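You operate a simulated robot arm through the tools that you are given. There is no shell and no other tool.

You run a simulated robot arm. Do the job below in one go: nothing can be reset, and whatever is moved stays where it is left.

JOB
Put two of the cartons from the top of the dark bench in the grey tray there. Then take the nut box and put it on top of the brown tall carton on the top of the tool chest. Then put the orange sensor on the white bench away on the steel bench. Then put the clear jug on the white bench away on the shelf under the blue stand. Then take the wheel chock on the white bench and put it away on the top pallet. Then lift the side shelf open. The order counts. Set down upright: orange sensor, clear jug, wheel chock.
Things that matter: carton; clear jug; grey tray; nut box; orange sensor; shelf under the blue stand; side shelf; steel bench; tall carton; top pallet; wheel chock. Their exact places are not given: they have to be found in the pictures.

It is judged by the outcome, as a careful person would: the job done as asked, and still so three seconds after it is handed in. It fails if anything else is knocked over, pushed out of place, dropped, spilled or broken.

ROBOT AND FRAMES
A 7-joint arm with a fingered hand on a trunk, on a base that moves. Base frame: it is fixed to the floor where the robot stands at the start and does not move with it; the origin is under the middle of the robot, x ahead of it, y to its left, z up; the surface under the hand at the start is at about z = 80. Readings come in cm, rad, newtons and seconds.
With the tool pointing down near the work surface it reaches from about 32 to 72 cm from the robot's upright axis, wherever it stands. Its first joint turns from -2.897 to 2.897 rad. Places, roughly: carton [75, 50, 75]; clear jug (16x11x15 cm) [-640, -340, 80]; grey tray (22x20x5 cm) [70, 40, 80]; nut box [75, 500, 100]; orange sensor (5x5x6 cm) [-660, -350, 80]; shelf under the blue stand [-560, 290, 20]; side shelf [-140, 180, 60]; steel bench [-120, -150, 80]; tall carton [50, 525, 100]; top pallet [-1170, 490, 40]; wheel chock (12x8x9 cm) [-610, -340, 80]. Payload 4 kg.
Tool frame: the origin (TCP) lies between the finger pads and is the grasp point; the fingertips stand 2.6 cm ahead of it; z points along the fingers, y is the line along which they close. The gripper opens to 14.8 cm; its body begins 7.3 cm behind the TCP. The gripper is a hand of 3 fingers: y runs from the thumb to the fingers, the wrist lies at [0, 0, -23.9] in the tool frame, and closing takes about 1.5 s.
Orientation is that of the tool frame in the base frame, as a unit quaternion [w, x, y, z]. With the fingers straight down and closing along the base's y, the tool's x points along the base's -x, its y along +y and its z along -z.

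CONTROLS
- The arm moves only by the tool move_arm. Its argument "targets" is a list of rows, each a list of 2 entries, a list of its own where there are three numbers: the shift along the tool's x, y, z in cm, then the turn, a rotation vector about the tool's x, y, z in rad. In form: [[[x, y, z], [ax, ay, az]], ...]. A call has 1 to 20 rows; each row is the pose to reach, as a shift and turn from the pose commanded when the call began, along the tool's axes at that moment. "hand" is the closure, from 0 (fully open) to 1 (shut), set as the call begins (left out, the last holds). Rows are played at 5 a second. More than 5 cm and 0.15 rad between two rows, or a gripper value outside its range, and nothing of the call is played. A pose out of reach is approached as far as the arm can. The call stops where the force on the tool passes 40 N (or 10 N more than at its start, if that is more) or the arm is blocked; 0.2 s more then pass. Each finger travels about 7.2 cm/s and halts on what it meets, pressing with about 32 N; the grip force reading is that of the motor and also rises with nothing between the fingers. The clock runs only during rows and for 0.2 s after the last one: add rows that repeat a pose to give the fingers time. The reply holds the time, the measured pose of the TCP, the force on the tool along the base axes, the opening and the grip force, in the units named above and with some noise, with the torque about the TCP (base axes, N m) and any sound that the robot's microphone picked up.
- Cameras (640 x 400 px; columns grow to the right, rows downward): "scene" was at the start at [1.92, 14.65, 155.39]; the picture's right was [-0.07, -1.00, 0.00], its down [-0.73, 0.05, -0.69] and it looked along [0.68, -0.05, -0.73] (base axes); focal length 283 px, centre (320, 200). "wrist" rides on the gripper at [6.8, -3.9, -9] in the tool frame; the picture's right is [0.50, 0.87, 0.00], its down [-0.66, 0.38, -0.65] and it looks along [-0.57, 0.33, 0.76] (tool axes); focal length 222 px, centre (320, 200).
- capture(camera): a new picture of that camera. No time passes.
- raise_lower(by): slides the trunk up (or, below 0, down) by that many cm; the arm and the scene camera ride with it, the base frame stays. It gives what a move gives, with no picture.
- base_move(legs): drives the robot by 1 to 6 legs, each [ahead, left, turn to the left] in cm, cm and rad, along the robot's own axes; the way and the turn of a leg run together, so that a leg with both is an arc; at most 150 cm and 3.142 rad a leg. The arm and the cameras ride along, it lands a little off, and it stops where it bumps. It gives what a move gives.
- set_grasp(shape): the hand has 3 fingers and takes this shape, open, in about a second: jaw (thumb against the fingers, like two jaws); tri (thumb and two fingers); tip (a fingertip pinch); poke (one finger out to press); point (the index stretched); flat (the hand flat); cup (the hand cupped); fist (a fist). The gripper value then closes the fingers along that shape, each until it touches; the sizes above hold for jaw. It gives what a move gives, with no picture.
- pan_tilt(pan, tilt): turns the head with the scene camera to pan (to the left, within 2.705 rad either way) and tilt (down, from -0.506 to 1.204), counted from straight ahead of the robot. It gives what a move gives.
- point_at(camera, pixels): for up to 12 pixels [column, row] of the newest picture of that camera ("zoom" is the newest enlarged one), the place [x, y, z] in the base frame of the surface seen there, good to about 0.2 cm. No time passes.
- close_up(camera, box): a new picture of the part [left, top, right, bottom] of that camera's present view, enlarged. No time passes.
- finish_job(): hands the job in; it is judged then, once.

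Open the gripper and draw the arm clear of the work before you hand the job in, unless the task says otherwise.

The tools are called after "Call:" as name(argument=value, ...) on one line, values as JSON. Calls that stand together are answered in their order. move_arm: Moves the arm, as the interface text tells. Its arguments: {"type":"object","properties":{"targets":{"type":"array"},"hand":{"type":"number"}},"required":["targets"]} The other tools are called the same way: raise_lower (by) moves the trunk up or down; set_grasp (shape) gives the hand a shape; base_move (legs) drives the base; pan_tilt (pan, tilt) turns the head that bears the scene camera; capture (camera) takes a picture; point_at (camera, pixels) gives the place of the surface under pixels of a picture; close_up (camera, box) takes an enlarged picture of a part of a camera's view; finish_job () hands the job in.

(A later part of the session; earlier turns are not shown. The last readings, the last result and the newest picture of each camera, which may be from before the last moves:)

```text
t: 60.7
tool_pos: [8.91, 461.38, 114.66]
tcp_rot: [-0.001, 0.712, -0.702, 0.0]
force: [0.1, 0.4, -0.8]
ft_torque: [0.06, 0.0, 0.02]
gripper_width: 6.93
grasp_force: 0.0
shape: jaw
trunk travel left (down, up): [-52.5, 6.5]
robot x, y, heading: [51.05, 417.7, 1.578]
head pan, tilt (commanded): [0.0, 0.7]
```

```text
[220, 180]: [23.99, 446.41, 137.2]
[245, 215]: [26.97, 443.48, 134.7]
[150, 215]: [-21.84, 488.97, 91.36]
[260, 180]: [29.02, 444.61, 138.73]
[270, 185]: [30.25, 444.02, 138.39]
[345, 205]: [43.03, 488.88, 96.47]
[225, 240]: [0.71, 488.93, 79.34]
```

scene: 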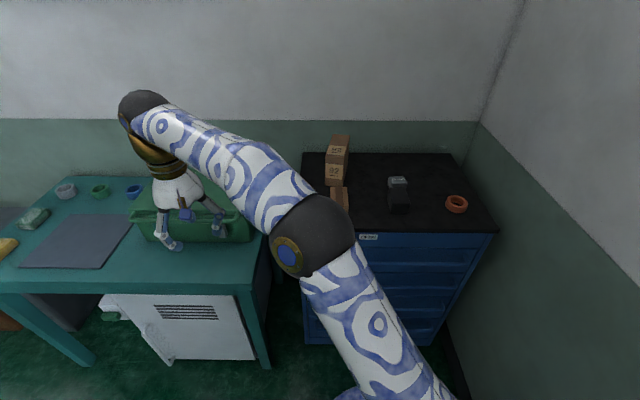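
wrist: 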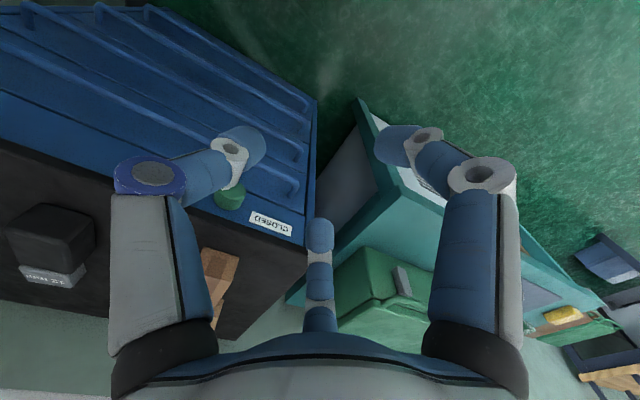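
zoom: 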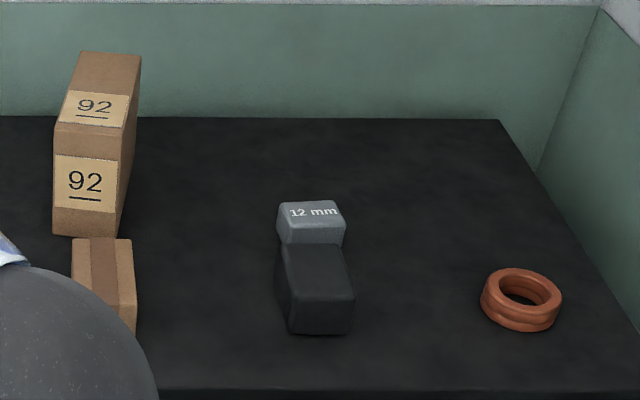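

The case stays below z≈95, under the fingertips at 112. I drive 25 cm ahead.

Call:
base_move(legs=[[25, 0, 0]])

Call:
move_arm(targets=[[[0, 0, -3], [0, 0, 0]], [[0, -5, -6], [0, 0, 0]], [[0, -10, -9], [0, 0, 0]], [[0, -15, -9], [0, 0, 0]], [[0, -20, -9], [0, 0, 0]], [[0, -25, -9], [0, 0, 0]], [[0, -30, -9], [0, 0, 0]], [[0, -35, -9], [0, 0, 0]], [[0, -40, -9], [0, 0, 0]], [[0, -45, -9], [0, 0, 0]], [[0, -50, -9], [0, 0, 0]], [[0, -54, -9], [0, 0, 0]]], hand=0)

Call:
capture(camera="wrist")

Call:
capture(camera="scene")

```text
t: 62.5
tool_pos: [8.65, 486.29, 114.42]
tcp_rot: [-0.001, 0.713, -0.701, 0.0]
force: [0.1, 0.3, -0.5]
ft_torque: [-0.03, 0.0, 0.0]
gripper_width: 6.94
grasp_force: 0.1
shape: jaw
trunk travel left (down, up): [-52.5, 6.5]
robot x, y, heading: [50.63, 442.87, 1.577]
head pan, tilt (commanded): [0.0, 0.7]
```

```text
refused: row 2 steps farther than a row can; nothing moved
```

```text
taken
```

wrist: 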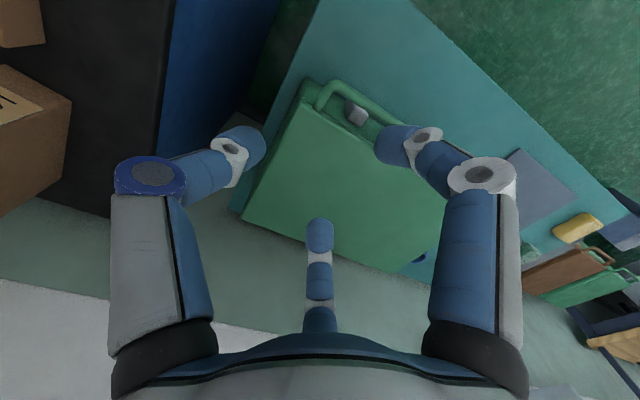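

```text
taken
```

scene: 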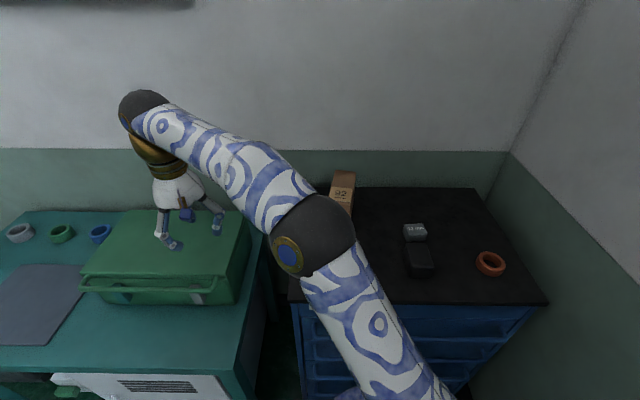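

The diagonal step was too long. I redo it: up 9 cm first, then right in 5-cm steps at z≈123, above the tall carton (top z≈105).

Call:
move_arm(targets=[[[0, 0, -4.5], [0, 0, 0]], [[0, 0, -9], [0, 0, 0]], [[0, -5, -9], [0, 0, 0]], [[0, -10, -9], [0, 0, 0]], [[0, -15, -9], [0, 0, 0]], [[0, -20, -9], [0, 0, 0]], [[0, -25, -9], [0, 0, 0]], [[0, -30, -9], [0, 0, 0]], [[0, -35, -9], [0, 0, 0]], [[0, -40, -9], [0, 0, 0]], [[0, -45, -9], [0, 0, 0]], [[0, -50, -9], [0, 0, 0]], [[0, -54, -9], [0, 0, 0]], [[-4, -54, -9], [0, 0, 0]], [[-4, -54, -4.5], [0, 0, 0]]], hand=0)

Call:
capture(camera="wrist")

Call:
capture(camera="scene")

```text
t: 65.8
tool_pos: [62.73, 491.35, 119.12]
tcp_rot: [-0.001, 0.713, -0.701, -0.001]
force: [0.2, 0.0, -0.3]
ft_torque: [0.01, -0.01, 0.01]
gripper_width: 14.79
grasp_force: 0.1
shape: jaw
out of reach, approached as far as the arm can: row 2
trunk travel left (down, up): [-52.5, 6.5]
robot x, y, heading: [50.67, 442.75, 1.585]
head pan, tilt (commanded): [0.0, 0.7]
```

```text
taken
```

wrist: 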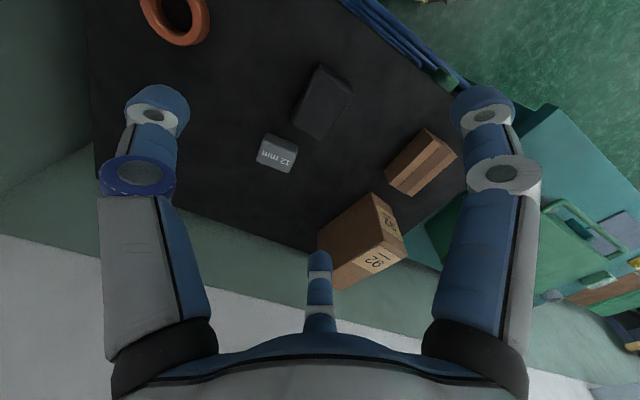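

```text
taken
```

scene: 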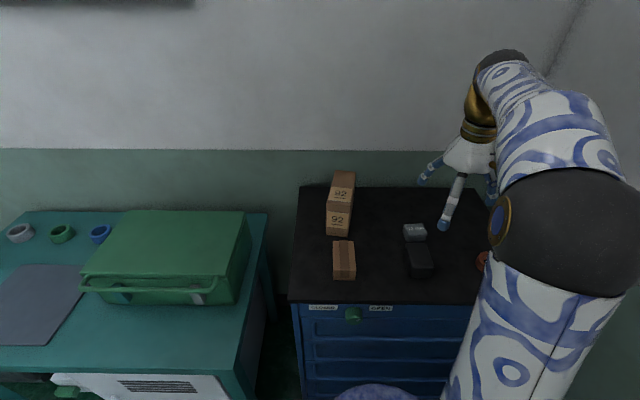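

The wrist view shows all from above: nut box at (277,153), black block (322,100), tall carton (360,240), brown box (420,163). I enlarge the middle.

Call:
close_up(camera="wrist", box=[230, 50, 470, 300])

```text
1.60 times, centred on (350, 175) of wrist
```

zoom: 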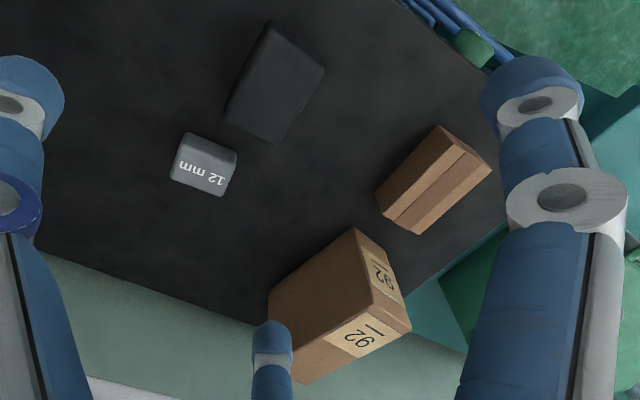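

I enlarge the nut box area further to fix its corners.

Call:
close_up(camera="wrist", box=[240, 60, 368, 190])

```text
3.08 times, centred on (304, 125) of wrist
```

zoom: 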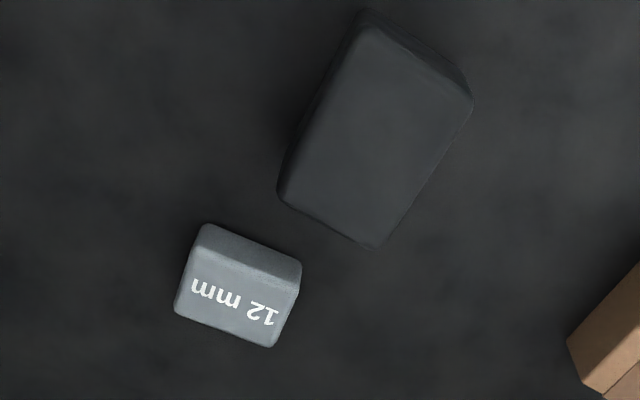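

The nut box top face corners in the zoom: (195,253), (296,290), (272,342), (180,308); front foot (207,226), (298,262). The black block's near corners: (280,195), (376,245).

Call:
point_at(camera="zoom", pixels=[[197, 255], [294, 291], [271, 340], [182, 307], [236, 300], [207, 229], [296, 266], [282, 190], [375, 240], [300, 140], [470, 100], [362, 30]])

Call:
close_up(camera="wrist", box=[310, 120, 470, 300])

```text
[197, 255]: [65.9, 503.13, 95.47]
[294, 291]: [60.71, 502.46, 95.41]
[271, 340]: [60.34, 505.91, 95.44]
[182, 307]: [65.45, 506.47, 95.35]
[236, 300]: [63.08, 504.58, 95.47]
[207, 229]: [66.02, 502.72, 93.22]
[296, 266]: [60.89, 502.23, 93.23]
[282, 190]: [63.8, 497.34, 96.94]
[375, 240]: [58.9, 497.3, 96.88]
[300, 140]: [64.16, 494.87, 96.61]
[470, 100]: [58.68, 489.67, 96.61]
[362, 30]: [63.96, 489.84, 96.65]
```

```text
2.22 times, centred on (390, 210) of wrist
```

zoom: 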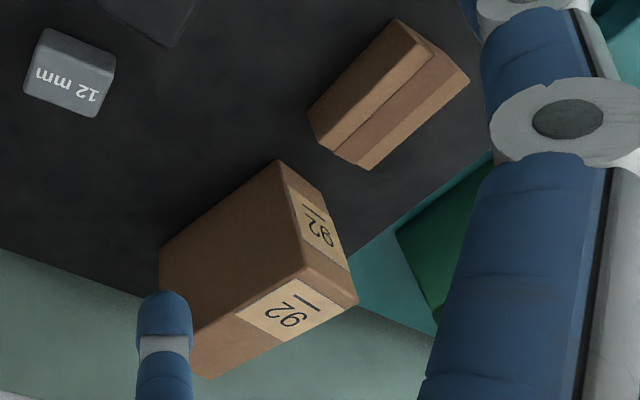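

Nut box centre is (63.1,504.5), turn ≈+0.12 rad, top z 95.4. Now the top-face corners of the tall carton in the newest zoom, at (307,273), (353,300), (212,372), (260,330).

Call:
point_at(camera="zoom", pixels=[[307, 273], [353, 300], [212, 372], [260, 330], [203, 340], [280, 168], [318, 200], [240, 250]])

```text
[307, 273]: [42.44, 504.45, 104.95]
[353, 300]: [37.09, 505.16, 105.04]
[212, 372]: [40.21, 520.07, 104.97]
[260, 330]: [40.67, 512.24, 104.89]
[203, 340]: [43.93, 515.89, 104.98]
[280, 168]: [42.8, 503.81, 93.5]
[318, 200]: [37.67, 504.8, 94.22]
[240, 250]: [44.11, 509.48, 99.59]
```

Tall carton top: centre ≈(41.3,512.3), z 105, about 6×15.6 cm, turned ≈-0.19 rad. I move over the nut box with the hand turned by 0.1 rad and stop at z≈101 to check.

Call:
move_arm(targets=[[[-4.38, -0.2, 0], [0, 0, -0.04]], [[-8.76, -0.4, 0], [0, 0, -0.08]], [[-13.14, -0.59, 0], [0, 0, -0.103]], [[-13.14, -0.59, 4.5], [0, 0, -0.103]], [[-13.14, -0.59, 9], [0, 0, -0.103]], [[-13.14, -0.59, 13.5], [0, 0, -0.103]], [[-13.14, -0.59, 18], [0, 0, -0.103]], [[-13.14, -0.59, 18], [0, 0, -0.103]]], hand=0.2)

Call:
capture(camera="wrist")

Call:
capture(camera="scene")

```text
t: 67.5
tool_pos: [62.85, 504.21, 101.08]
tcp_rot: [0.0, 0.749, -0.663, 0.0]
force: [-0.2, 0.6, 0.8]
ft_torque: [-0.01, -0.02, -0.01]
gripper_width: 11.87
grasp_force: 0.0
shape: jaw
trunk travel left (down, up): [-52.5, 6.5]
robot x, y, heading: [50.41, 443.01, 1.583]
head pan, tilt (commanded): [0.0, 0.7]
```

```text
taken
```

wrist: 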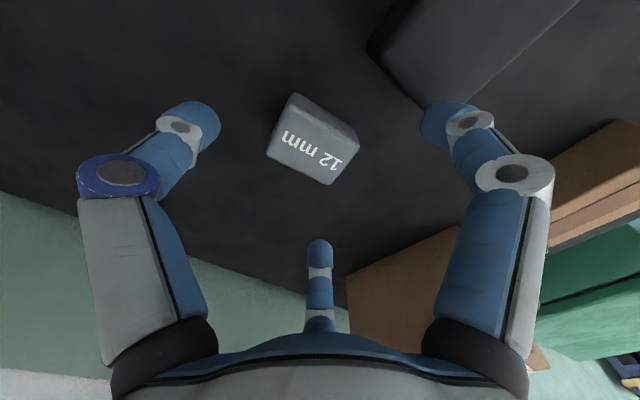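

```text
taken
```

scene: 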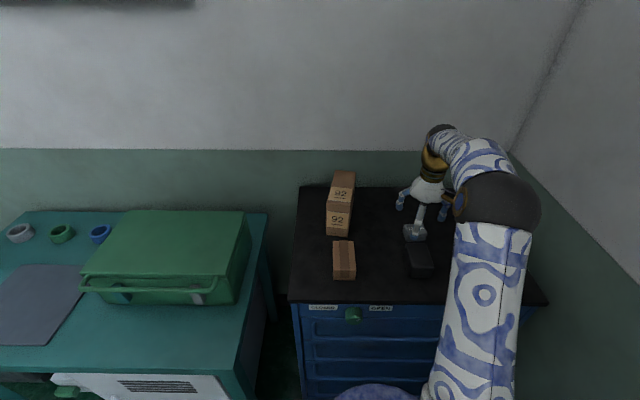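

Finger pixel (445,118) looks close to the black block, so I measure the places of the fingertips and block corner before descending.

Call:
point_at(camera="wrist", pixels=[[438, 118], [455, 110], [445, 140], [320, 250], [205, 115], [180, 112], [420, 100], [370, 48], [425, 112], [312, 145]])

```text
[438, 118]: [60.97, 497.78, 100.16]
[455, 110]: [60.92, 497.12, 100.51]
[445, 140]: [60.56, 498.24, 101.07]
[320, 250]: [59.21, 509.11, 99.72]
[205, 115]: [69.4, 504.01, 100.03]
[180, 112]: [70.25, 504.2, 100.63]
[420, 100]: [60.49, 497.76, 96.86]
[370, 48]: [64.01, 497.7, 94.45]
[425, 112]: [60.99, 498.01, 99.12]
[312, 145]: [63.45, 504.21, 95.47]
```

The fingers stand 120° apart, so finger 1 at (61,497.8) would come down on the black block. I turn the hand 0.524 rad in place so the block lies between two fingers, then check again.

Call:
move_arm(targets=[[[0, 0, 0], [0, 0, 0.131]], [[-0.1, -0.1, 0], [0, 0, 0.262]], [[-0.17, -0.2, 0], [0, 0, 0.393]], [[-0.17, -0.2, 0], [0, 0, 0.524]], [[-0.17, -0.2, 0], [0, 0, 0.524]]])

Call:
capture(camera="wrist")

```text
t: 68.8
tool_pos: [63.24, 504.5, 101.11]
tcp_rot: [0.0, -0.551, 0.834, 0.0]
force: [-0.5, -0.7, 0.4]
ft_torque: [0.01, 0.02, 0.02]
gripper_width: 11.86
grasp_force: 0.1
shape: jaw
trunk travel left (down, up): [-52.5, 6.5]
robot x, y, heading: [50.69, 443.21, 1.581]
head pan, tilt (commanded): [0.0, 0.7]
```

```text
taken
```

wrist: 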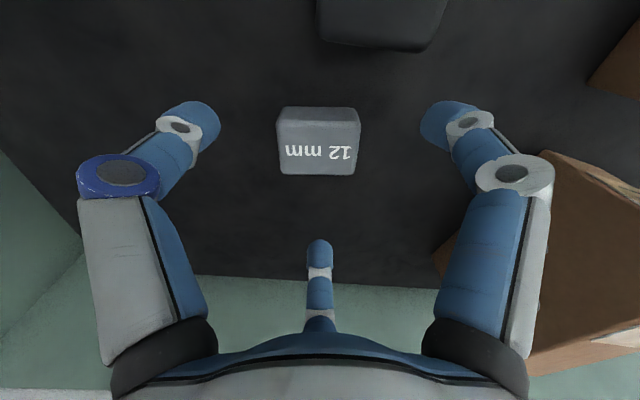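

Now the nut box sits square between the fingers with the block clear. I descend 6.1 cm (fingertips ≈0.5 cm above the chest top) and close.

Call:
move_arm(targets=[[[0, 0, 3], [0, 0, 0]], [[0, 0, 5], [0, 0, 0]], [[0, 0, 6.1], [0, 0, 0]], [[0, 0, 6.1], [0, 0, 0]]])

Call:
move_arm(targets=[[[0, 0, 0], [0, 0, 0]], [[0, 0, 0], [0, 0, 0]], [[0, 0, 0], [0, 0, 0]], [[0, 0, 0], [0, 0, 0]], [[0, 0, 0], [0, 0, 0]], [[0, 0, 0], [0, 0, 0]], [[0, 0, 0], [0, 0, 0]], [[0, 0, 0], [0, 0, 0]]], hand=1)

Call:
capture(camera="wrist")

```text
t: 69.8
tool_pos: [63.24, 504.41, 94.96]
tcp_rot: [0.0, -0.551, 0.835, 0.0]
force: [-0.6, 0.3, -0.4]
ft_torque: [0.01, 0.0, -0.03]
gripper_width: 11.86
grasp_force: 0.1
shape: jaw
trunk travel left (down, up): [-52.5, 6.5]
robot x, y, heading: [50.76, 443.28, 1.578]
head pan, tilt (commanded): [0.0, 0.7]
```

```text
t: 71.5
tool_pos: [63.06, 504.35, 94.99]
tcp_rot: [0.0, -0.551, 0.834, 0.0]
force: [-0.4, -0.3, 0.2]
ft_torque: [-0.02, 0.01, 0.0]
gripper_width: 5.78
grasp_force: 32.1
shape: jaw
trunk travel left (down, up): [-52.5, 6.5]
robot x, y, heading: [50.05, 442.88, 1.581]
head pan, tilt (commanded): [0.0, 0.7]
```

```text
taken
```

wrist: 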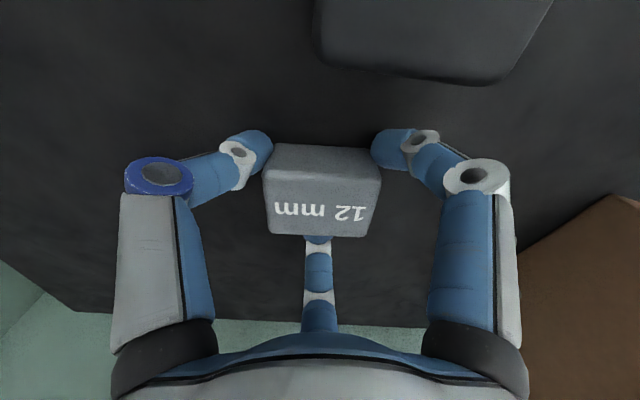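

Gripped (5.78 cm, 32 N). I lift straight up 21 cm.

Call:
move_arm(targets=[[[0, 0, -3], [0, 0, 0]], [[0, 0, -7], [0, 0, 0]], [[0, 0, -11.5], [0, 0, 0]], [[0, 0, -16], [0, 0, 0]], [[0, 0, -21], [0, 0, 0]], [[0, 0, -21], [0, 0, 0]]])

Call:
move_arm(targets=[[[0.5, 4.5, 0], [0, 0, 0.06]], [[1.0, 9, 0], [0, 0, 0.12]], [[1.5, 13.5, 0], [0, 0, 0.18]], [[2.0, 18, 0], [0, 0, 0.24]], [[2.59, 22.69, 0], [0, 0, 0.31]], [[2.59, 22.69, 0], [0, 0, 0.31]]])

Call:
capture(camera="wrist")

Call:
capture(camera="scene")

```text
t: 73.0
tool_pos: [63.34, 504.6, 116.08]
tcp_rot: [0.0, -0.55, 0.835, 0.0]
force: [0.1, -0.4, 0.3]
ft_torque: [-0.02, -0.02, -0.06]
gripper_width: 5.69
grasp_force: 31.8
shape: jaw
trunk travel left (down, up): [-52.5, 6.5]
robot x, y, heading: [50.81, 442.71, 1.58]
head pan, tilt (commanded): [0.0, 0.7]
```

```text
t: 74.3
tool_pos: [41.71, 507.35, 115.25]
tcp_rot: [0.001, -0.415, 0.91, 0.0]
force: [-0.4, -0.2, -0.7]
ft_torque: [-0.03, 0.01, 0.0]
gripper_width: 4.73
grasp_force: 32.2
shape: jaw
out of reach, approached as far as the arm can: row 3, 4, 5, 6
trunk travel left (down, up): [-52.5, 6.5]
robot x, y, heading: [50.38, 442.81, 1.584]
head pan, tilt (commanded): [0.0, 0.7]
```

```text
taken
```

wrist: 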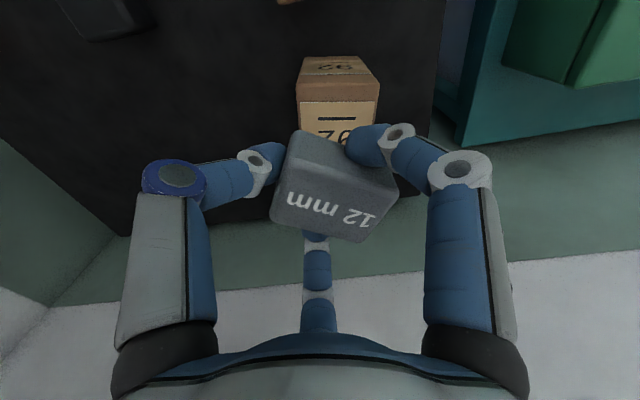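

```text
taken
```

scene: 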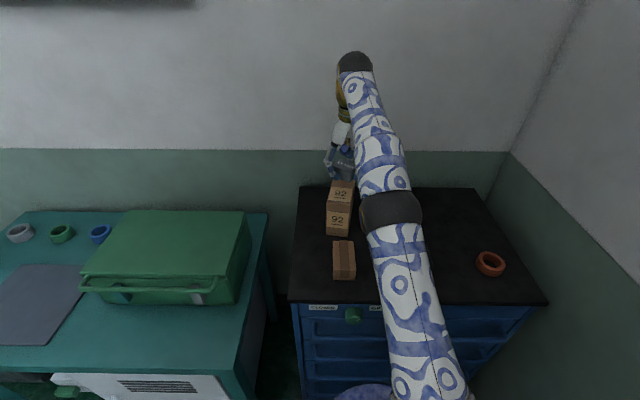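

The nut box has turned a little in the grip (opening now 4.73 cm) and the arm is at its reach limit. I look closely at the box in the hand and at the carton below.

Call:
close_up(camera="wrist", box=[220, 40, 420, 260])

```text
1.82 times, centred on (320, 150) of wrist
```

zoom: 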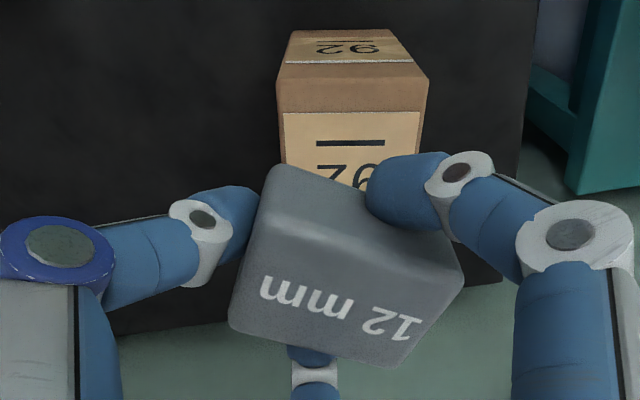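

Call:
point_at(camera="zoom", pixels=[[268, 232], [455, 280], [402, 360], [236, 320], [340, 300], [285, 172], [260, 200], [330, 200], [400, 245]])

Call:
capture(camera="wrist")

```text
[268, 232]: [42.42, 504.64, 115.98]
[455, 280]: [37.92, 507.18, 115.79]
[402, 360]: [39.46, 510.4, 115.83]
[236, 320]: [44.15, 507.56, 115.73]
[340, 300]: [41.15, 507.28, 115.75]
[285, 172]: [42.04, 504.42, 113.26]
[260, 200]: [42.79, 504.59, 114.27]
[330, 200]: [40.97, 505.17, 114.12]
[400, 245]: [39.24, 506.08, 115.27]
```

```text
taken
```

wrist: 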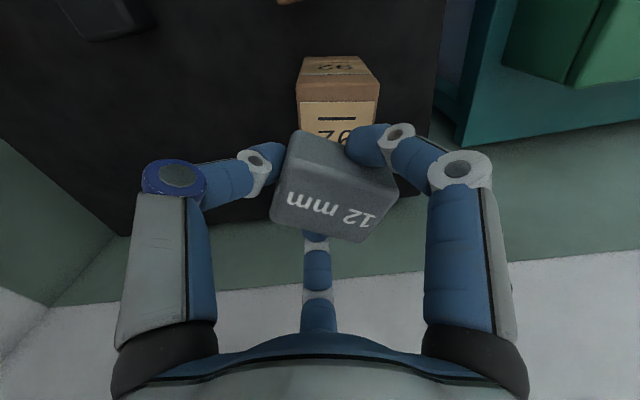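

The box is level (top z≈115.8), centre (41.0,507.4), turned ≈-0.51 rad. Raising the trunk 6.5 cm will give more reach at this height; then I check the pose.

Call:
raise_lower(by=6.5)

Call:
move_arm(targets=[[[0, 0, 0], [0, 0, 0]], [[0, 0, 0], [0, 0, 0]]])

```text
t: 75.4
tool_pos: [41.8, 507.43, 121.62]
tcp_rot: [0.0, -0.416, 0.909, 0.0]
force: [1.0, 0.3, -0.6]
ft_torque: [0.02, -0.02, -0.04]
gripper_width: 4.74
grasp_force: 32.3
shape: jaw
trunk travel left (down, up): [-59.0, 0.0]
robot x, y, heading: [50.6, 442.66, 1.581]
head pan, tilt (commanded): [0.0, 0.7]
```

```text
t: 76.0
tool_pos: [41.7, 507.23, 121.68]
tcp_rot: [0.0, -0.415, 0.91, 0.001]
force: [-0.2, 0.7, -1.8]
ft_torque: [0.02, 0.03, 0.0]
gripper_width: 4.76
grasp_force: 32.2
shape: jaw
trunk travel left (down, up): [-59.0, 0.0]
robot x, y, heading: [50.6, 443.02, 1.581]
head pan, tilt (commanded): [0.0, 0.7]
```

The commanded pose follows the measured one. I lower 7.5 cm and then shift the box to (40.85,510) while turning it back 0.32 rad to line up with the carton.

Call:
move_arm(targets=[[[0, 0, 4], [0, 0, 0]], [[0, 0, 7.5], [0, 0, 0]], [[-0.7, 0.7, 7.5], [0, 0, -0.1]], [[-1.4, 1.4, 7.5], [0, 0, -0.2]], [[-2.06, 2.05, 7.5], [0, 0, -0.32]], [[-2.06, 2.05, 7.5], [0, 0, -0.32]]])

Call:
close_up(camera="wrist", box=[200, 40, 440, 260])

```text
t: 77.4
tool_pos: [41.57, 510.33, 114.06]
tcp_rot: [0.0, -0.555, 0.832, 0.0]
force: [0.4, 0.8, -0.7]
ft_torque: [0.0, -0.03, 0.03]
gripper_width: 4.72
grasp_force: 32.2
shape: jaw
trunk travel left (down, up): [-59.0, 0.0]
robot x, y, heading: [50.64, 442.88, 1.582]
head pan, tilt (commanded): [0.0, 0.7]
```

```text
1.82 times, centred on (320, 150) of wrist
```

zoom: 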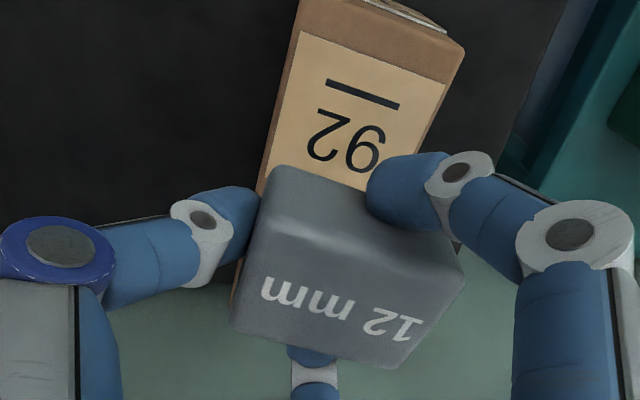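

The box is aligned with the carton now. I check its corners.

Call:
point_at(camera="zoom", pixels=[[268, 232], [455, 280], [402, 360], [236, 320], [340, 300], [440, 90], [300, 40], [270, 170], [455, 60]])

```text
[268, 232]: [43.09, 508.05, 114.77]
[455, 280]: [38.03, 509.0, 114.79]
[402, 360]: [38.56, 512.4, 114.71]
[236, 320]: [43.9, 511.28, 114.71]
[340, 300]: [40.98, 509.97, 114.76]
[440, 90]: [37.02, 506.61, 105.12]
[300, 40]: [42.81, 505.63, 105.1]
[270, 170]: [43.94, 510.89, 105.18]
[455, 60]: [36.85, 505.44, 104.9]
```

Box centre (40.9,510.2) over the carton's middle line. Bottom is at ≈111.2, carton top at 105.0, so I lower 6.15 cm and release.

Call:
move_arm(targets=[[[0, 0, 3], [0, 0, 0]], [[0, 0, 5], [0, 0, 0]], [[0, 0, 5.8], [0, 0, 0]], [[0, 0, 6.15], [0, 0, 0]], [[0, 0, 6.15], [0, 0, 0]]])

Call:
move_arm(targets=[[[0, 0, 0], [0, 0, 0]], [[0, 0, 0], [0, 0, 0]], [[0, 0, 0], [0, 0, 0]], [[0, 0, 0], [0, 0, 0]]], hand=0.4)

Call:
capture(camera="wrist")

```text
t: 78.6
tool_pos: [41.52, 510.16, 107.88]
tcp_rot: [0.0, -0.555, 0.832, 0.001]
force: [-0.1, -0.6, -0.9]
ft_torque: [-0.01, -0.04, 0.0]
gripper_width: 4.71
grasp_force: 32.0
shape: jaw
trunk travel left (down, up): [-59.0, 0.0]
robot x, y, heading: [50.44, 443.17, 1.586]
head pan, tilt (commanded): [0.0, 0.7]
```

```text
t: 79.6
tool_pos: [41.59, 510.32, 107.97]
tcp_rot: [-0.001, -0.555, 0.832, 0.0]
force: [0.0, -0.8, 1.0]
ft_torque: [0.03, 0.02, 0.03]
gripper_width: 8.82
grasp_force: 0.1
shape: jaw
trunk travel left (down, up): [-59.0, 0.0]
robot x, y, heading: [50.61, 442.65, 1.581]
head pan, tilt (commanded): [0.0, 0.7]
```

```text
taken
```

wrist: 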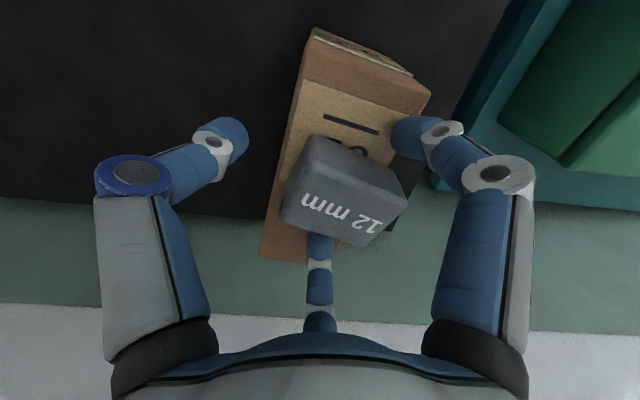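

Released and standing. I raise the hand straight up 10 cm and then draw it back toward the robot.

Call:
move_arm(targets=[[[0, 0, -3], [0, 0, 0]], [[0, 0, -7], [0, 0, 0]], [[0, 0, -10], [0, 0, 0]], [[3.7, -1.54, -10], [0, 0, 0]], [[7.4, -3.08, -10], [0, 0, 0]], [[11.1, -4.62, -10], [0, 0, 0]], [[14.8, -6.16, -10], [0, 0, 0]], [[18.5, -7.7, -10], [0, 0, 0]], [[22.2, -9.24, -10], [0, 0, 0]]])

Call:
capture(camera="scene")

Call:
close_up(camera="scene", box=[280, 150, 540, 320])

```text
t: 81.6
tool_pos: [41.64, 486.34, 117.95]
tcp_rot: [-0.001, -0.555, 0.832, 0.0]
force: [0.5, 0.5, -0.2]
ft_torque: [0.0, -0.04, -0.02]
gripper_width: 8.84
grasp_force: 0.0
shape: jaw
out of reach, approached as far as the arm can: row 3
trunk travel left (down, up): [-59.0, 0.0]
robot x, y, heading: [50.38, 442.85, 1.582]
head pan, tilt (commanded): [0.0, 0.7]
```

```text
taken
```

scene: 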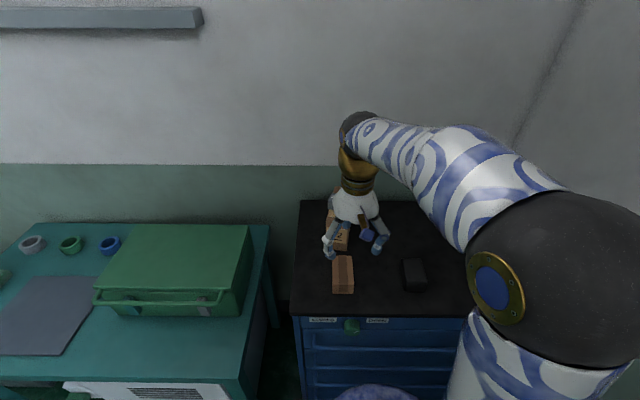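

```text
2.35 times, centred on (410, 235) of scene
```

zoom: 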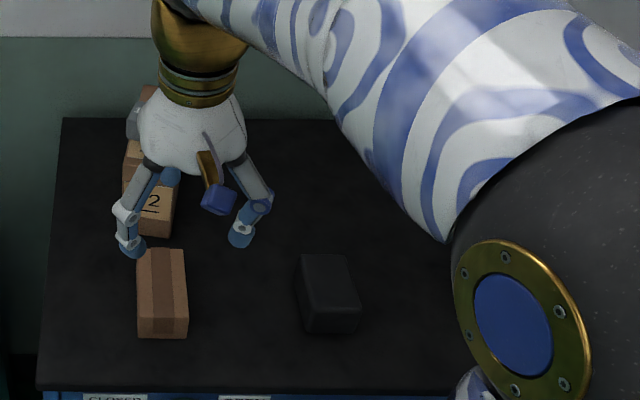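

I back off 60 cm and check the tall carton with the nut box, then survey the room toward -x.

Call:
base_move(legs=[[-60, 0, 0]])

Call:
pan_tilt(pan=0.1, tilt=0.5)

Call:
close_up(camera="scene", box=[240, 100, 480, 260])

Call:
pan_tilt(pan=1.2, tilt=0.4)

Call:
capture(camera="scene")

Call:
pan_tilt(pan=2.3, tilt=0.4)

Call:
capture(camera="scene")

```text
t: 85.0
tool_pos: [42.61, 425.63, 118.11]
tcp_rot: [0.001, -0.55, 0.835, 0.001]
force: [1.0, 0.7, 0.6]
ft_torque: [0.01, 0.01, -0.02]
gripper_width: 8.82
grasp_force: 0.0
shape: jaw
trunk travel left (down, up): [-59.0, 0.0]
robot x, y, heading: [51.11, 382.0, 1.573]
head pan, tilt (commanded): [0.0, 0.7]
```

```text
t: 85.7
tool_pos: [42.55, 425.72, 117.86]
tcp_rot: [0.0, -0.55, 0.835, 0.0]
force: [0.7, 0.1, 0.1]
ft_torque: [0.0, -0.05, -0.02]
gripper_width: 8.83
grasp_force: 0.1
shape: jaw
trunk travel left (down, up): [-59.0, 0.0]
robot x, y, heading: [50.67, 381.89, 1.574]
head pan, tilt (commanded): [0.099, 0.499]
```

```text
2.50 times, centred on (360, 180) of scene
```

zoom: 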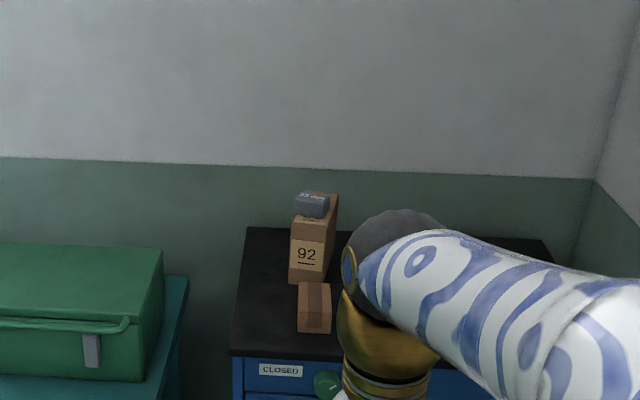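

```text
t: 87.1
tool_pos: [42.42, 425.81, 117.95]
tcp_rot: [-0.001, -0.55, 0.835, -0.001]
force: [-0.1, -0.2, 0.8]
ft_torque: [0.01, 0.01, 0.02]
gripper_width: 8.84
grasp_force: 0.1
shape: jaw
trunk travel left (down, up): [-59.0, 0.0]
robot x, y, heading: [51.18, 381.95, 1.571]
head pan, tilt (commanded): [1.201, 0.4]
```

```text
taken
```

scene: 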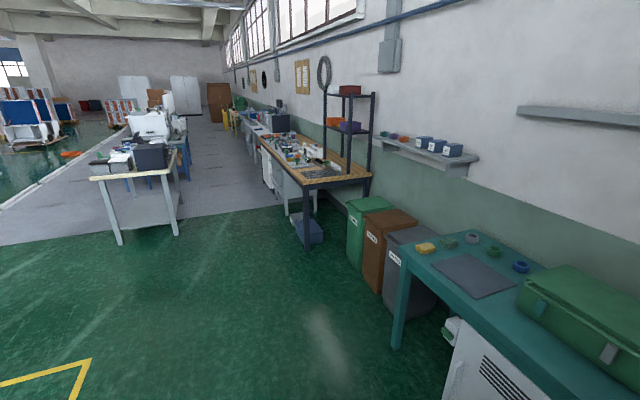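

```text
t: 88.4
tool_pos: [42.64, 425.82, 118.0]
tcp_rot: [0.0, -0.55, 0.835, 0.0]
force: [-0.6, 0.0, -0.4]
ft_torque: [0.01, -0.02, -0.02]
gripper_width: 8.83
grasp_force: 0.1
shape: jaw
trunk travel left (down, up): [-59.0, 0.0]
robot x, y, heading: [51.07, 382.19, 1.576]
head pan, tilt (commanded): [2.3, 0.4]
```

```text
taken
```

scene: 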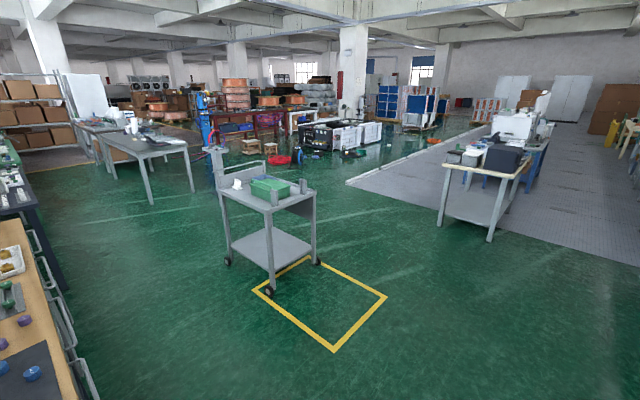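

The nut box rests on the tall carton. I get places of landmarks in this far view to plan the long drive to the white bench.

Call:
point_at(camera="scene", pixels=[[145, 140], [152, 200], [265, 240], [470, 210], [500, 150], [270, 160], [330, 140], [360, 180], [240, 110], [390, 110], [285, 115], [490, 238]])

Call:
close_up(camera="scene", box=[60, 60, 380, 260])

```text
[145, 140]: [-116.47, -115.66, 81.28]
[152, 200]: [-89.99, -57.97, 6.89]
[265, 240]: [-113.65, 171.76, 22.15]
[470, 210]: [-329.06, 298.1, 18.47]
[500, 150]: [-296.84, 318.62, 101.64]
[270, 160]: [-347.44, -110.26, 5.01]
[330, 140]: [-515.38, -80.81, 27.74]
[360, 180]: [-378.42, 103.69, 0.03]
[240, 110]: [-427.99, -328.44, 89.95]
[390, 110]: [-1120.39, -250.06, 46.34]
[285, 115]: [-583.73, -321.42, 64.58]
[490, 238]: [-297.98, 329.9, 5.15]
```

```text
2.00 times, centred on (220, 160) of scene
```

zoom: 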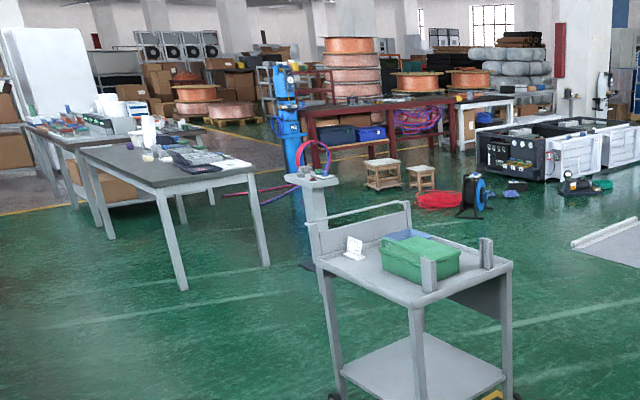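

I check whether the grey floor patch and its white edge strip are level with the floor, and look closer at the far area around the white bench.

Call:
point_at(camera="scene", pixels=[[560, 230], [420, 190], [400, 158], [350, 182], [352, 178], [430, 148], [600, 180], [240, 220], [310, 160], [345, 155], [200, 200], [110, 165]])

Call:
close_up(camera="scene", box=[200, 80, 440, 200])

Call:
point_at(camera="zoom", pixels=[[190, 110], [110, 90], [270, 90], [320, 85], [240, 105], [300, 100], [360, 150], [420, 140], [200, 190], [150, 190], [270, 140], [60, 90]])

```text
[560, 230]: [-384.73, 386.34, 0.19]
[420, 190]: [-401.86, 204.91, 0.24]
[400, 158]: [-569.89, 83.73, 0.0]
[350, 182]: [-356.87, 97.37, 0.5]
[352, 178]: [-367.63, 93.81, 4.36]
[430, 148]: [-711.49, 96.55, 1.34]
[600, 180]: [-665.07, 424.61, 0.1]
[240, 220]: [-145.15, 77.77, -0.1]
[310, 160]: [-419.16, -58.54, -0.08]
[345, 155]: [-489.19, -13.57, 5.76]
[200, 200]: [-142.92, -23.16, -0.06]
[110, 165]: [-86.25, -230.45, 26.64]
```

```text
2.67 times, centred on (320, 140) of scene
```

zoom: 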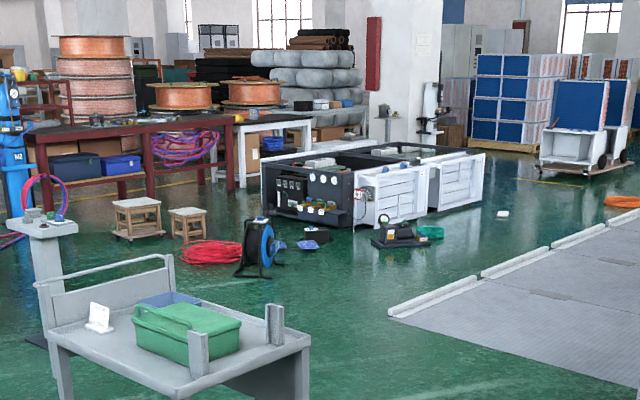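

```text
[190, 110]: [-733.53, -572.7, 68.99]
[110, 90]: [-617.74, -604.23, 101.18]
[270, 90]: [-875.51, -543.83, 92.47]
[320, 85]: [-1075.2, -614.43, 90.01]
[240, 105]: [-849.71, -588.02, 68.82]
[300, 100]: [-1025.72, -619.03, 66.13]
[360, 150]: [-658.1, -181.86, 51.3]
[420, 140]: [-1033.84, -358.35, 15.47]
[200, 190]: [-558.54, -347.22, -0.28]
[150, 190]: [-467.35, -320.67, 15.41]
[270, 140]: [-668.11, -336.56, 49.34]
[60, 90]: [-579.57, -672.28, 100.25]
```

The floor shows some clutter (red cable, reel, lamp) near the way; I get their places from this zoom.

Call:
point_at(camera="zoom", pixels=[[210, 255], [258, 250], [315, 238], [400, 240], [430, 233], [137, 220], [188, 225], [455, 175], [352, 215], [50, 250], [280, 205], [15, 170]])

Call:
pan_tilt(pan=2.65, tilt=0.45)

Call:
capture(camera="scene")

```text
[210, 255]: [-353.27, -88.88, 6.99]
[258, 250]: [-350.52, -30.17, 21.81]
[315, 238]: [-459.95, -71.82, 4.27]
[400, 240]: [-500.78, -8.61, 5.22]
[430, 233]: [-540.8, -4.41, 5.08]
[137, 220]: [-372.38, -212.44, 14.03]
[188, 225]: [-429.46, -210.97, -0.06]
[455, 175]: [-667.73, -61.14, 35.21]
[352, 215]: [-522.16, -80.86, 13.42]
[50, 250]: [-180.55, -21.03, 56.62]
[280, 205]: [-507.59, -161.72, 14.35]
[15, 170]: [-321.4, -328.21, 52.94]
```

```text
t: 89.2
tool_pos: [42.57, 425.76, 118.06]
tcp_rot: [0.0, -0.55, 0.835, 0.0]
force: [0.2, 0.6, 0.0]
ft_torque: [-0.02, 0.01, 0.0]
gripper_width: 8.84
grasp_force: 0.0
shape: jaw
trunk travel left (down, up): [-59.0, 0.0]
robot x, y, heading: [50.98, 381.95, 1.568]
head pan, tilt (commanded): [2.649, 0.45]
```

```text
taken
```

scene: 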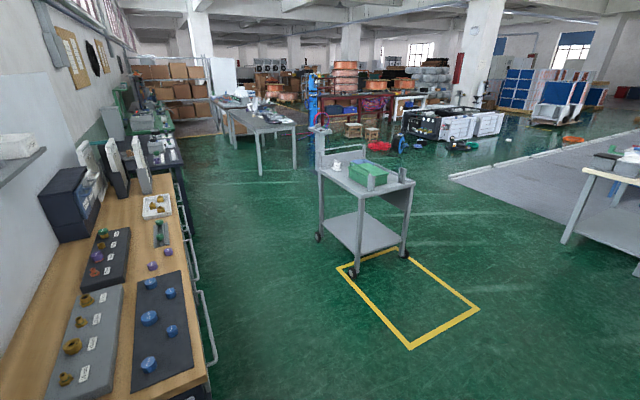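

I drive left 71 cm, then backward along the aisle to y≈50, turn to face -x, and go ahead to x≈-170 for a better look.

Call:
base_move(legs=[[0, 71, 0], [-150, 0, 0], [-150, 0, 0], [-32, 0, 0], [0, 0, 1.571], [130, 0, 0]])

Call:
pan_tilt(pan=0.3, tilt=0.35)

Call:
capture(camera="scene")

```text
t: 119.1
tool_pos: [-201.86, 35.26, 117.87]
tcp_rot: [0.001, 0.983, -0.184, 0.0]
force: [0.1, -0.4, 0.7]
ft_torque: [0.02, 0.0, 0.01]
gripper_width: 8.83
grasp_force: 0.1
shape: jaw
trunk travel left (down, up): [-59.0, 0.0]
robot x, y, heading: [-158.73, 45.13, -3.109]
head pan, tilt (commanded): [2.649, 0.45]
```

```text
t: 121.3
tool_pos: [-201.79, 35.27, 117.94]
tcp_rot: [0.0, 0.983, -0.184, -0.001]
force: [0.3, 0.4, -1.1]
ft_torque: [0.02, 0.0, 0.0]
gripper_width: 8.83
grasp_force: 0.1
shape: jaw
trunk travel left (down, up): [-59.0, 0.0]
robot x, y, heading: [-158.22, 45.48, -3.105]
head pan, tilt (commanded): [0.3, 0.351]
```

```text
taken
```

scene: 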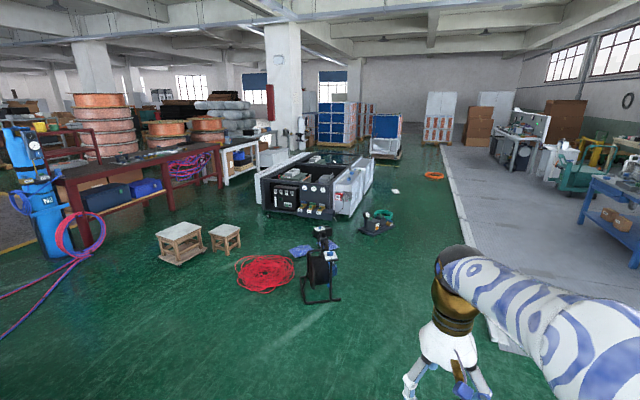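

I see the white-legged bench around (243,160) beyond the red table, with the open machine before it. I enlarge that part.

Call:
close_up(camera="scene", box=[130, 100, 450, 300])

Call:
point_at(camera="zoom", pixels=[[190, 160], [230, 85], [265, 75], [255, 220], [260, 190], [410, 240], [440, 190], [490, 140], [310, 110], [500, 245], [380, 390], [130, 310]])

```text
2.00 times, centred on (290, 200) of scene
```

zoom: 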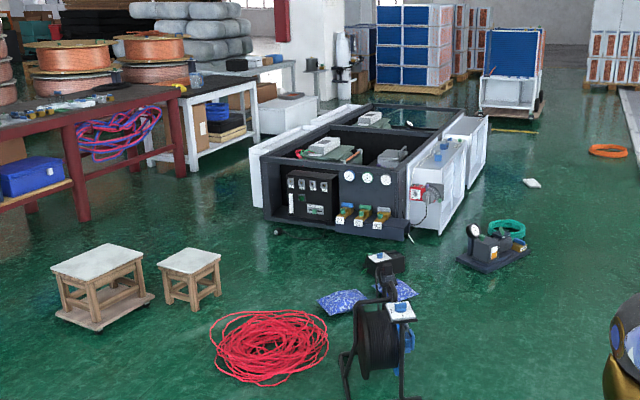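

```text
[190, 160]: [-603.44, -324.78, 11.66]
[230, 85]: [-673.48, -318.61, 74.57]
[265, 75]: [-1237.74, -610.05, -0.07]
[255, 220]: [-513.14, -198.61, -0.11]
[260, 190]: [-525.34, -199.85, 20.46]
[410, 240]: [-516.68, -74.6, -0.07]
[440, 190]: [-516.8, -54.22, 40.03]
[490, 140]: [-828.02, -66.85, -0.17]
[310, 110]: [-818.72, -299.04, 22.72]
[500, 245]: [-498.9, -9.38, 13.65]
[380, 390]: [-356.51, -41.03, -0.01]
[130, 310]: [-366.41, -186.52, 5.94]
```

The machine takes x≈-516…-800, y≈-200…-50; the white bench front is at y≈-320. I look down to see how big my own base is, for clearance.

Call:
pan_tilt(pan=1.2, tilt=1.2)

Call:
capture(camera="scene")

Call:
pan_tilt(pan=0.5, tilt=0.6)

Call:
capture(camera="scene")

```text
t: 122.5
tool_pos: [-201.86, 35.33, 117.88]
tcp_rot: [0.0, 0.983, -0.183, -0.001]
force: [0.2, -0.3, 0.4]
ft_torque: [0.02, -0.02, 0.0]
gripper_width: 8.85
grasp_force: 0.1
shape: jaw
trunk travel left (down, up): [-59.0, 0.0]
robot x, y, heading: [-158.38, 45.13, -3.107]
head pan, tilt (commanded): [1.201, 1.201]
```

```text
taken
```

scene: 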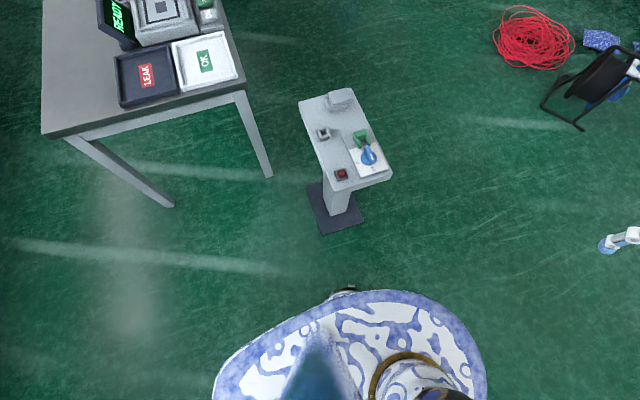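

```text
t: 123.5
tool_pos: [-201.76, 35.33, 117.92]
tcp_rot: [0.0, 0.983, -0.184, -0.001]
force: [0.0, -0.8, 0.5]
ft_torque: [0.02, -0.02, -0.01]
gripper_width: 8.83
grasp_force: 0.1
shape: jaw
trunk travel left (down, up): [-59.0, 0.0]
robot x, y, heading: [-159.01, 45.24, -3.104]
head pan, tilt (commanded): [0.499, 0.6]
```

```text
taken
```

scene: 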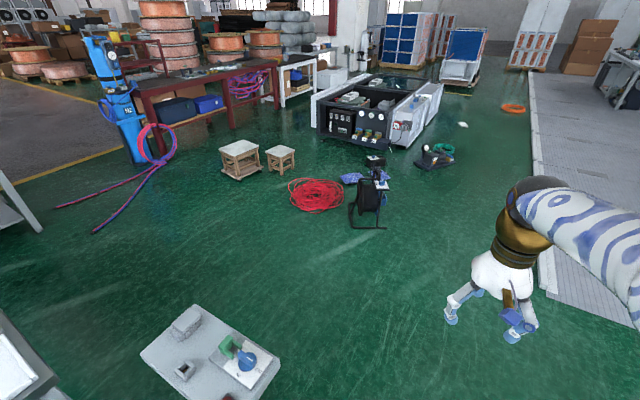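

I look down again and read the places of the base's edge.

Call:
pan_tilt(pan=1.2, tilt=1.2)

Call:
capture(camera="scene")

Call:
point_at(camera="scene", pixels=[[350, 295], [480, 360], [230, 370], [440, 310], [345, 290], [280, 320], [380, 290]])

```text
t: 124.6
tool_pos: [-201.72, 35.22, 118.02]
tcp_rot: [-0.001, 0.983, -0.183, 0.001]
force: [-0.1, 0.0, -0.8]
ft_torque: [-0.01, -0.02, 0.0]
gripper_width: 8.81
grasp_force: 0.1
shape: jaw
trunk travel left (down, up): [-59.0, 0.0]
robot x, y, heading: [-158.07, 45.47, -3.105]
head pan, tilt (commanded): [1.201, 1.201]
```

```text
taken
```

scene: 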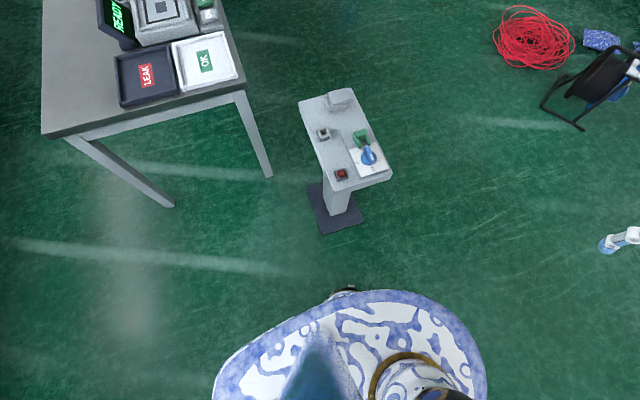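

```text
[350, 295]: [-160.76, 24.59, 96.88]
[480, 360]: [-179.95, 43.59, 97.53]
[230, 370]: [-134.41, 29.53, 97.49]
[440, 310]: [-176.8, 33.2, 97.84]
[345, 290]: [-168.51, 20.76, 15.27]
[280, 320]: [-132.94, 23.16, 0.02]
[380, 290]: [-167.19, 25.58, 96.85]
```

Base radius is about 27 cm. I look ahead again and measure the items along the western way past the machine.

Call:
pan_tilt(pan=0.15, tilt=0.4)

Call:
capture(camera="scene")

Call:
close_up(camera="scene", box=[150, 80, 470, 280])

```text
t: 125.9
tool_pos: [-201.69, 35.32, 117.93]
tcp_rot: [0.001, 0.983, -0.183, 0.0]
force: [-0.5, 0.0, 0.0]
ft_torque: [-0.01, 0.01, 0.0]
gripper_width: 8.83
grasp_force: 0.0
shape: jaw
trunk travel left (down, up): [-59.0, 0.0]
robot x, y, heading: [-158.71, 44.92, -3.105]
head pan, tilt (commanded): [0.15, 0.4]
```

```text
taken
```

scene: 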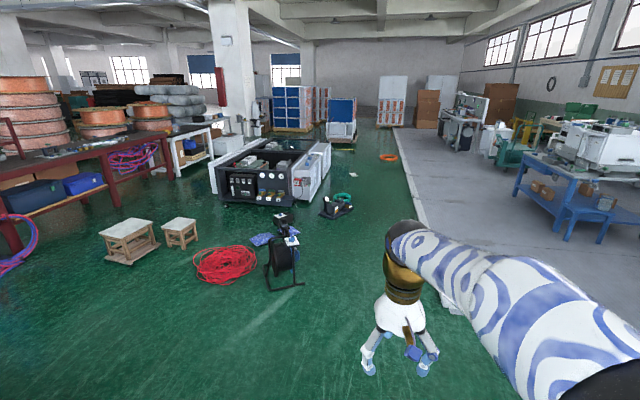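

```text
2.00 times, centred on (310, 180) of scene
```

zoom: 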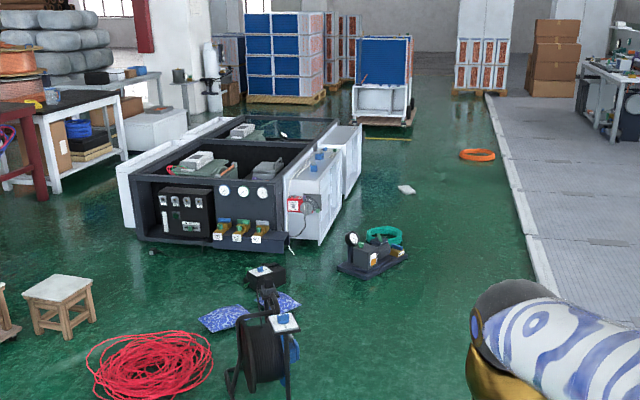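

Call:
point_at(camera="zoom", pixels=[[475, 155], [405, 190], [375, 265], [400, 255], [340, 210], [358, 180], [380, 125], [370, 140], [160, 140], [150, 205], [80, 190], [95, 320]])

Call:
point_at(camera="zoom", pixels=[[40, 335], [75, 340], [22, 290], [93, 285], [240, 255], [135, 235], [225, 325], [265, 290], [185, 120], [290, 105], [520, 210], [270, 275]])

```text
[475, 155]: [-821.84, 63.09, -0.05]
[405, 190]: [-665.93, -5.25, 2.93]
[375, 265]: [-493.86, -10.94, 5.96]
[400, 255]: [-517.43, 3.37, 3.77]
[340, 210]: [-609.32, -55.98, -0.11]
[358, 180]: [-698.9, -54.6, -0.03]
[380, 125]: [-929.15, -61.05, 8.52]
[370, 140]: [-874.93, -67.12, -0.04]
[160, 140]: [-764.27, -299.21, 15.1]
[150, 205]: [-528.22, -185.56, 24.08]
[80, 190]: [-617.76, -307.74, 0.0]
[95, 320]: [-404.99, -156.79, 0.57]
```

```text
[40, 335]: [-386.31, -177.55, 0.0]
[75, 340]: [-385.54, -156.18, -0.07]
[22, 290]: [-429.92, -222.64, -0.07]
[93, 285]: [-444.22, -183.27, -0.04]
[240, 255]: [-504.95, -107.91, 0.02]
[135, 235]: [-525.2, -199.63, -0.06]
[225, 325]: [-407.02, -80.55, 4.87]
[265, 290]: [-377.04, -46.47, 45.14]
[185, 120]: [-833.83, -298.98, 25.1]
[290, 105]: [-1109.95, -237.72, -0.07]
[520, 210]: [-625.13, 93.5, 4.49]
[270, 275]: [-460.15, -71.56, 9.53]
```

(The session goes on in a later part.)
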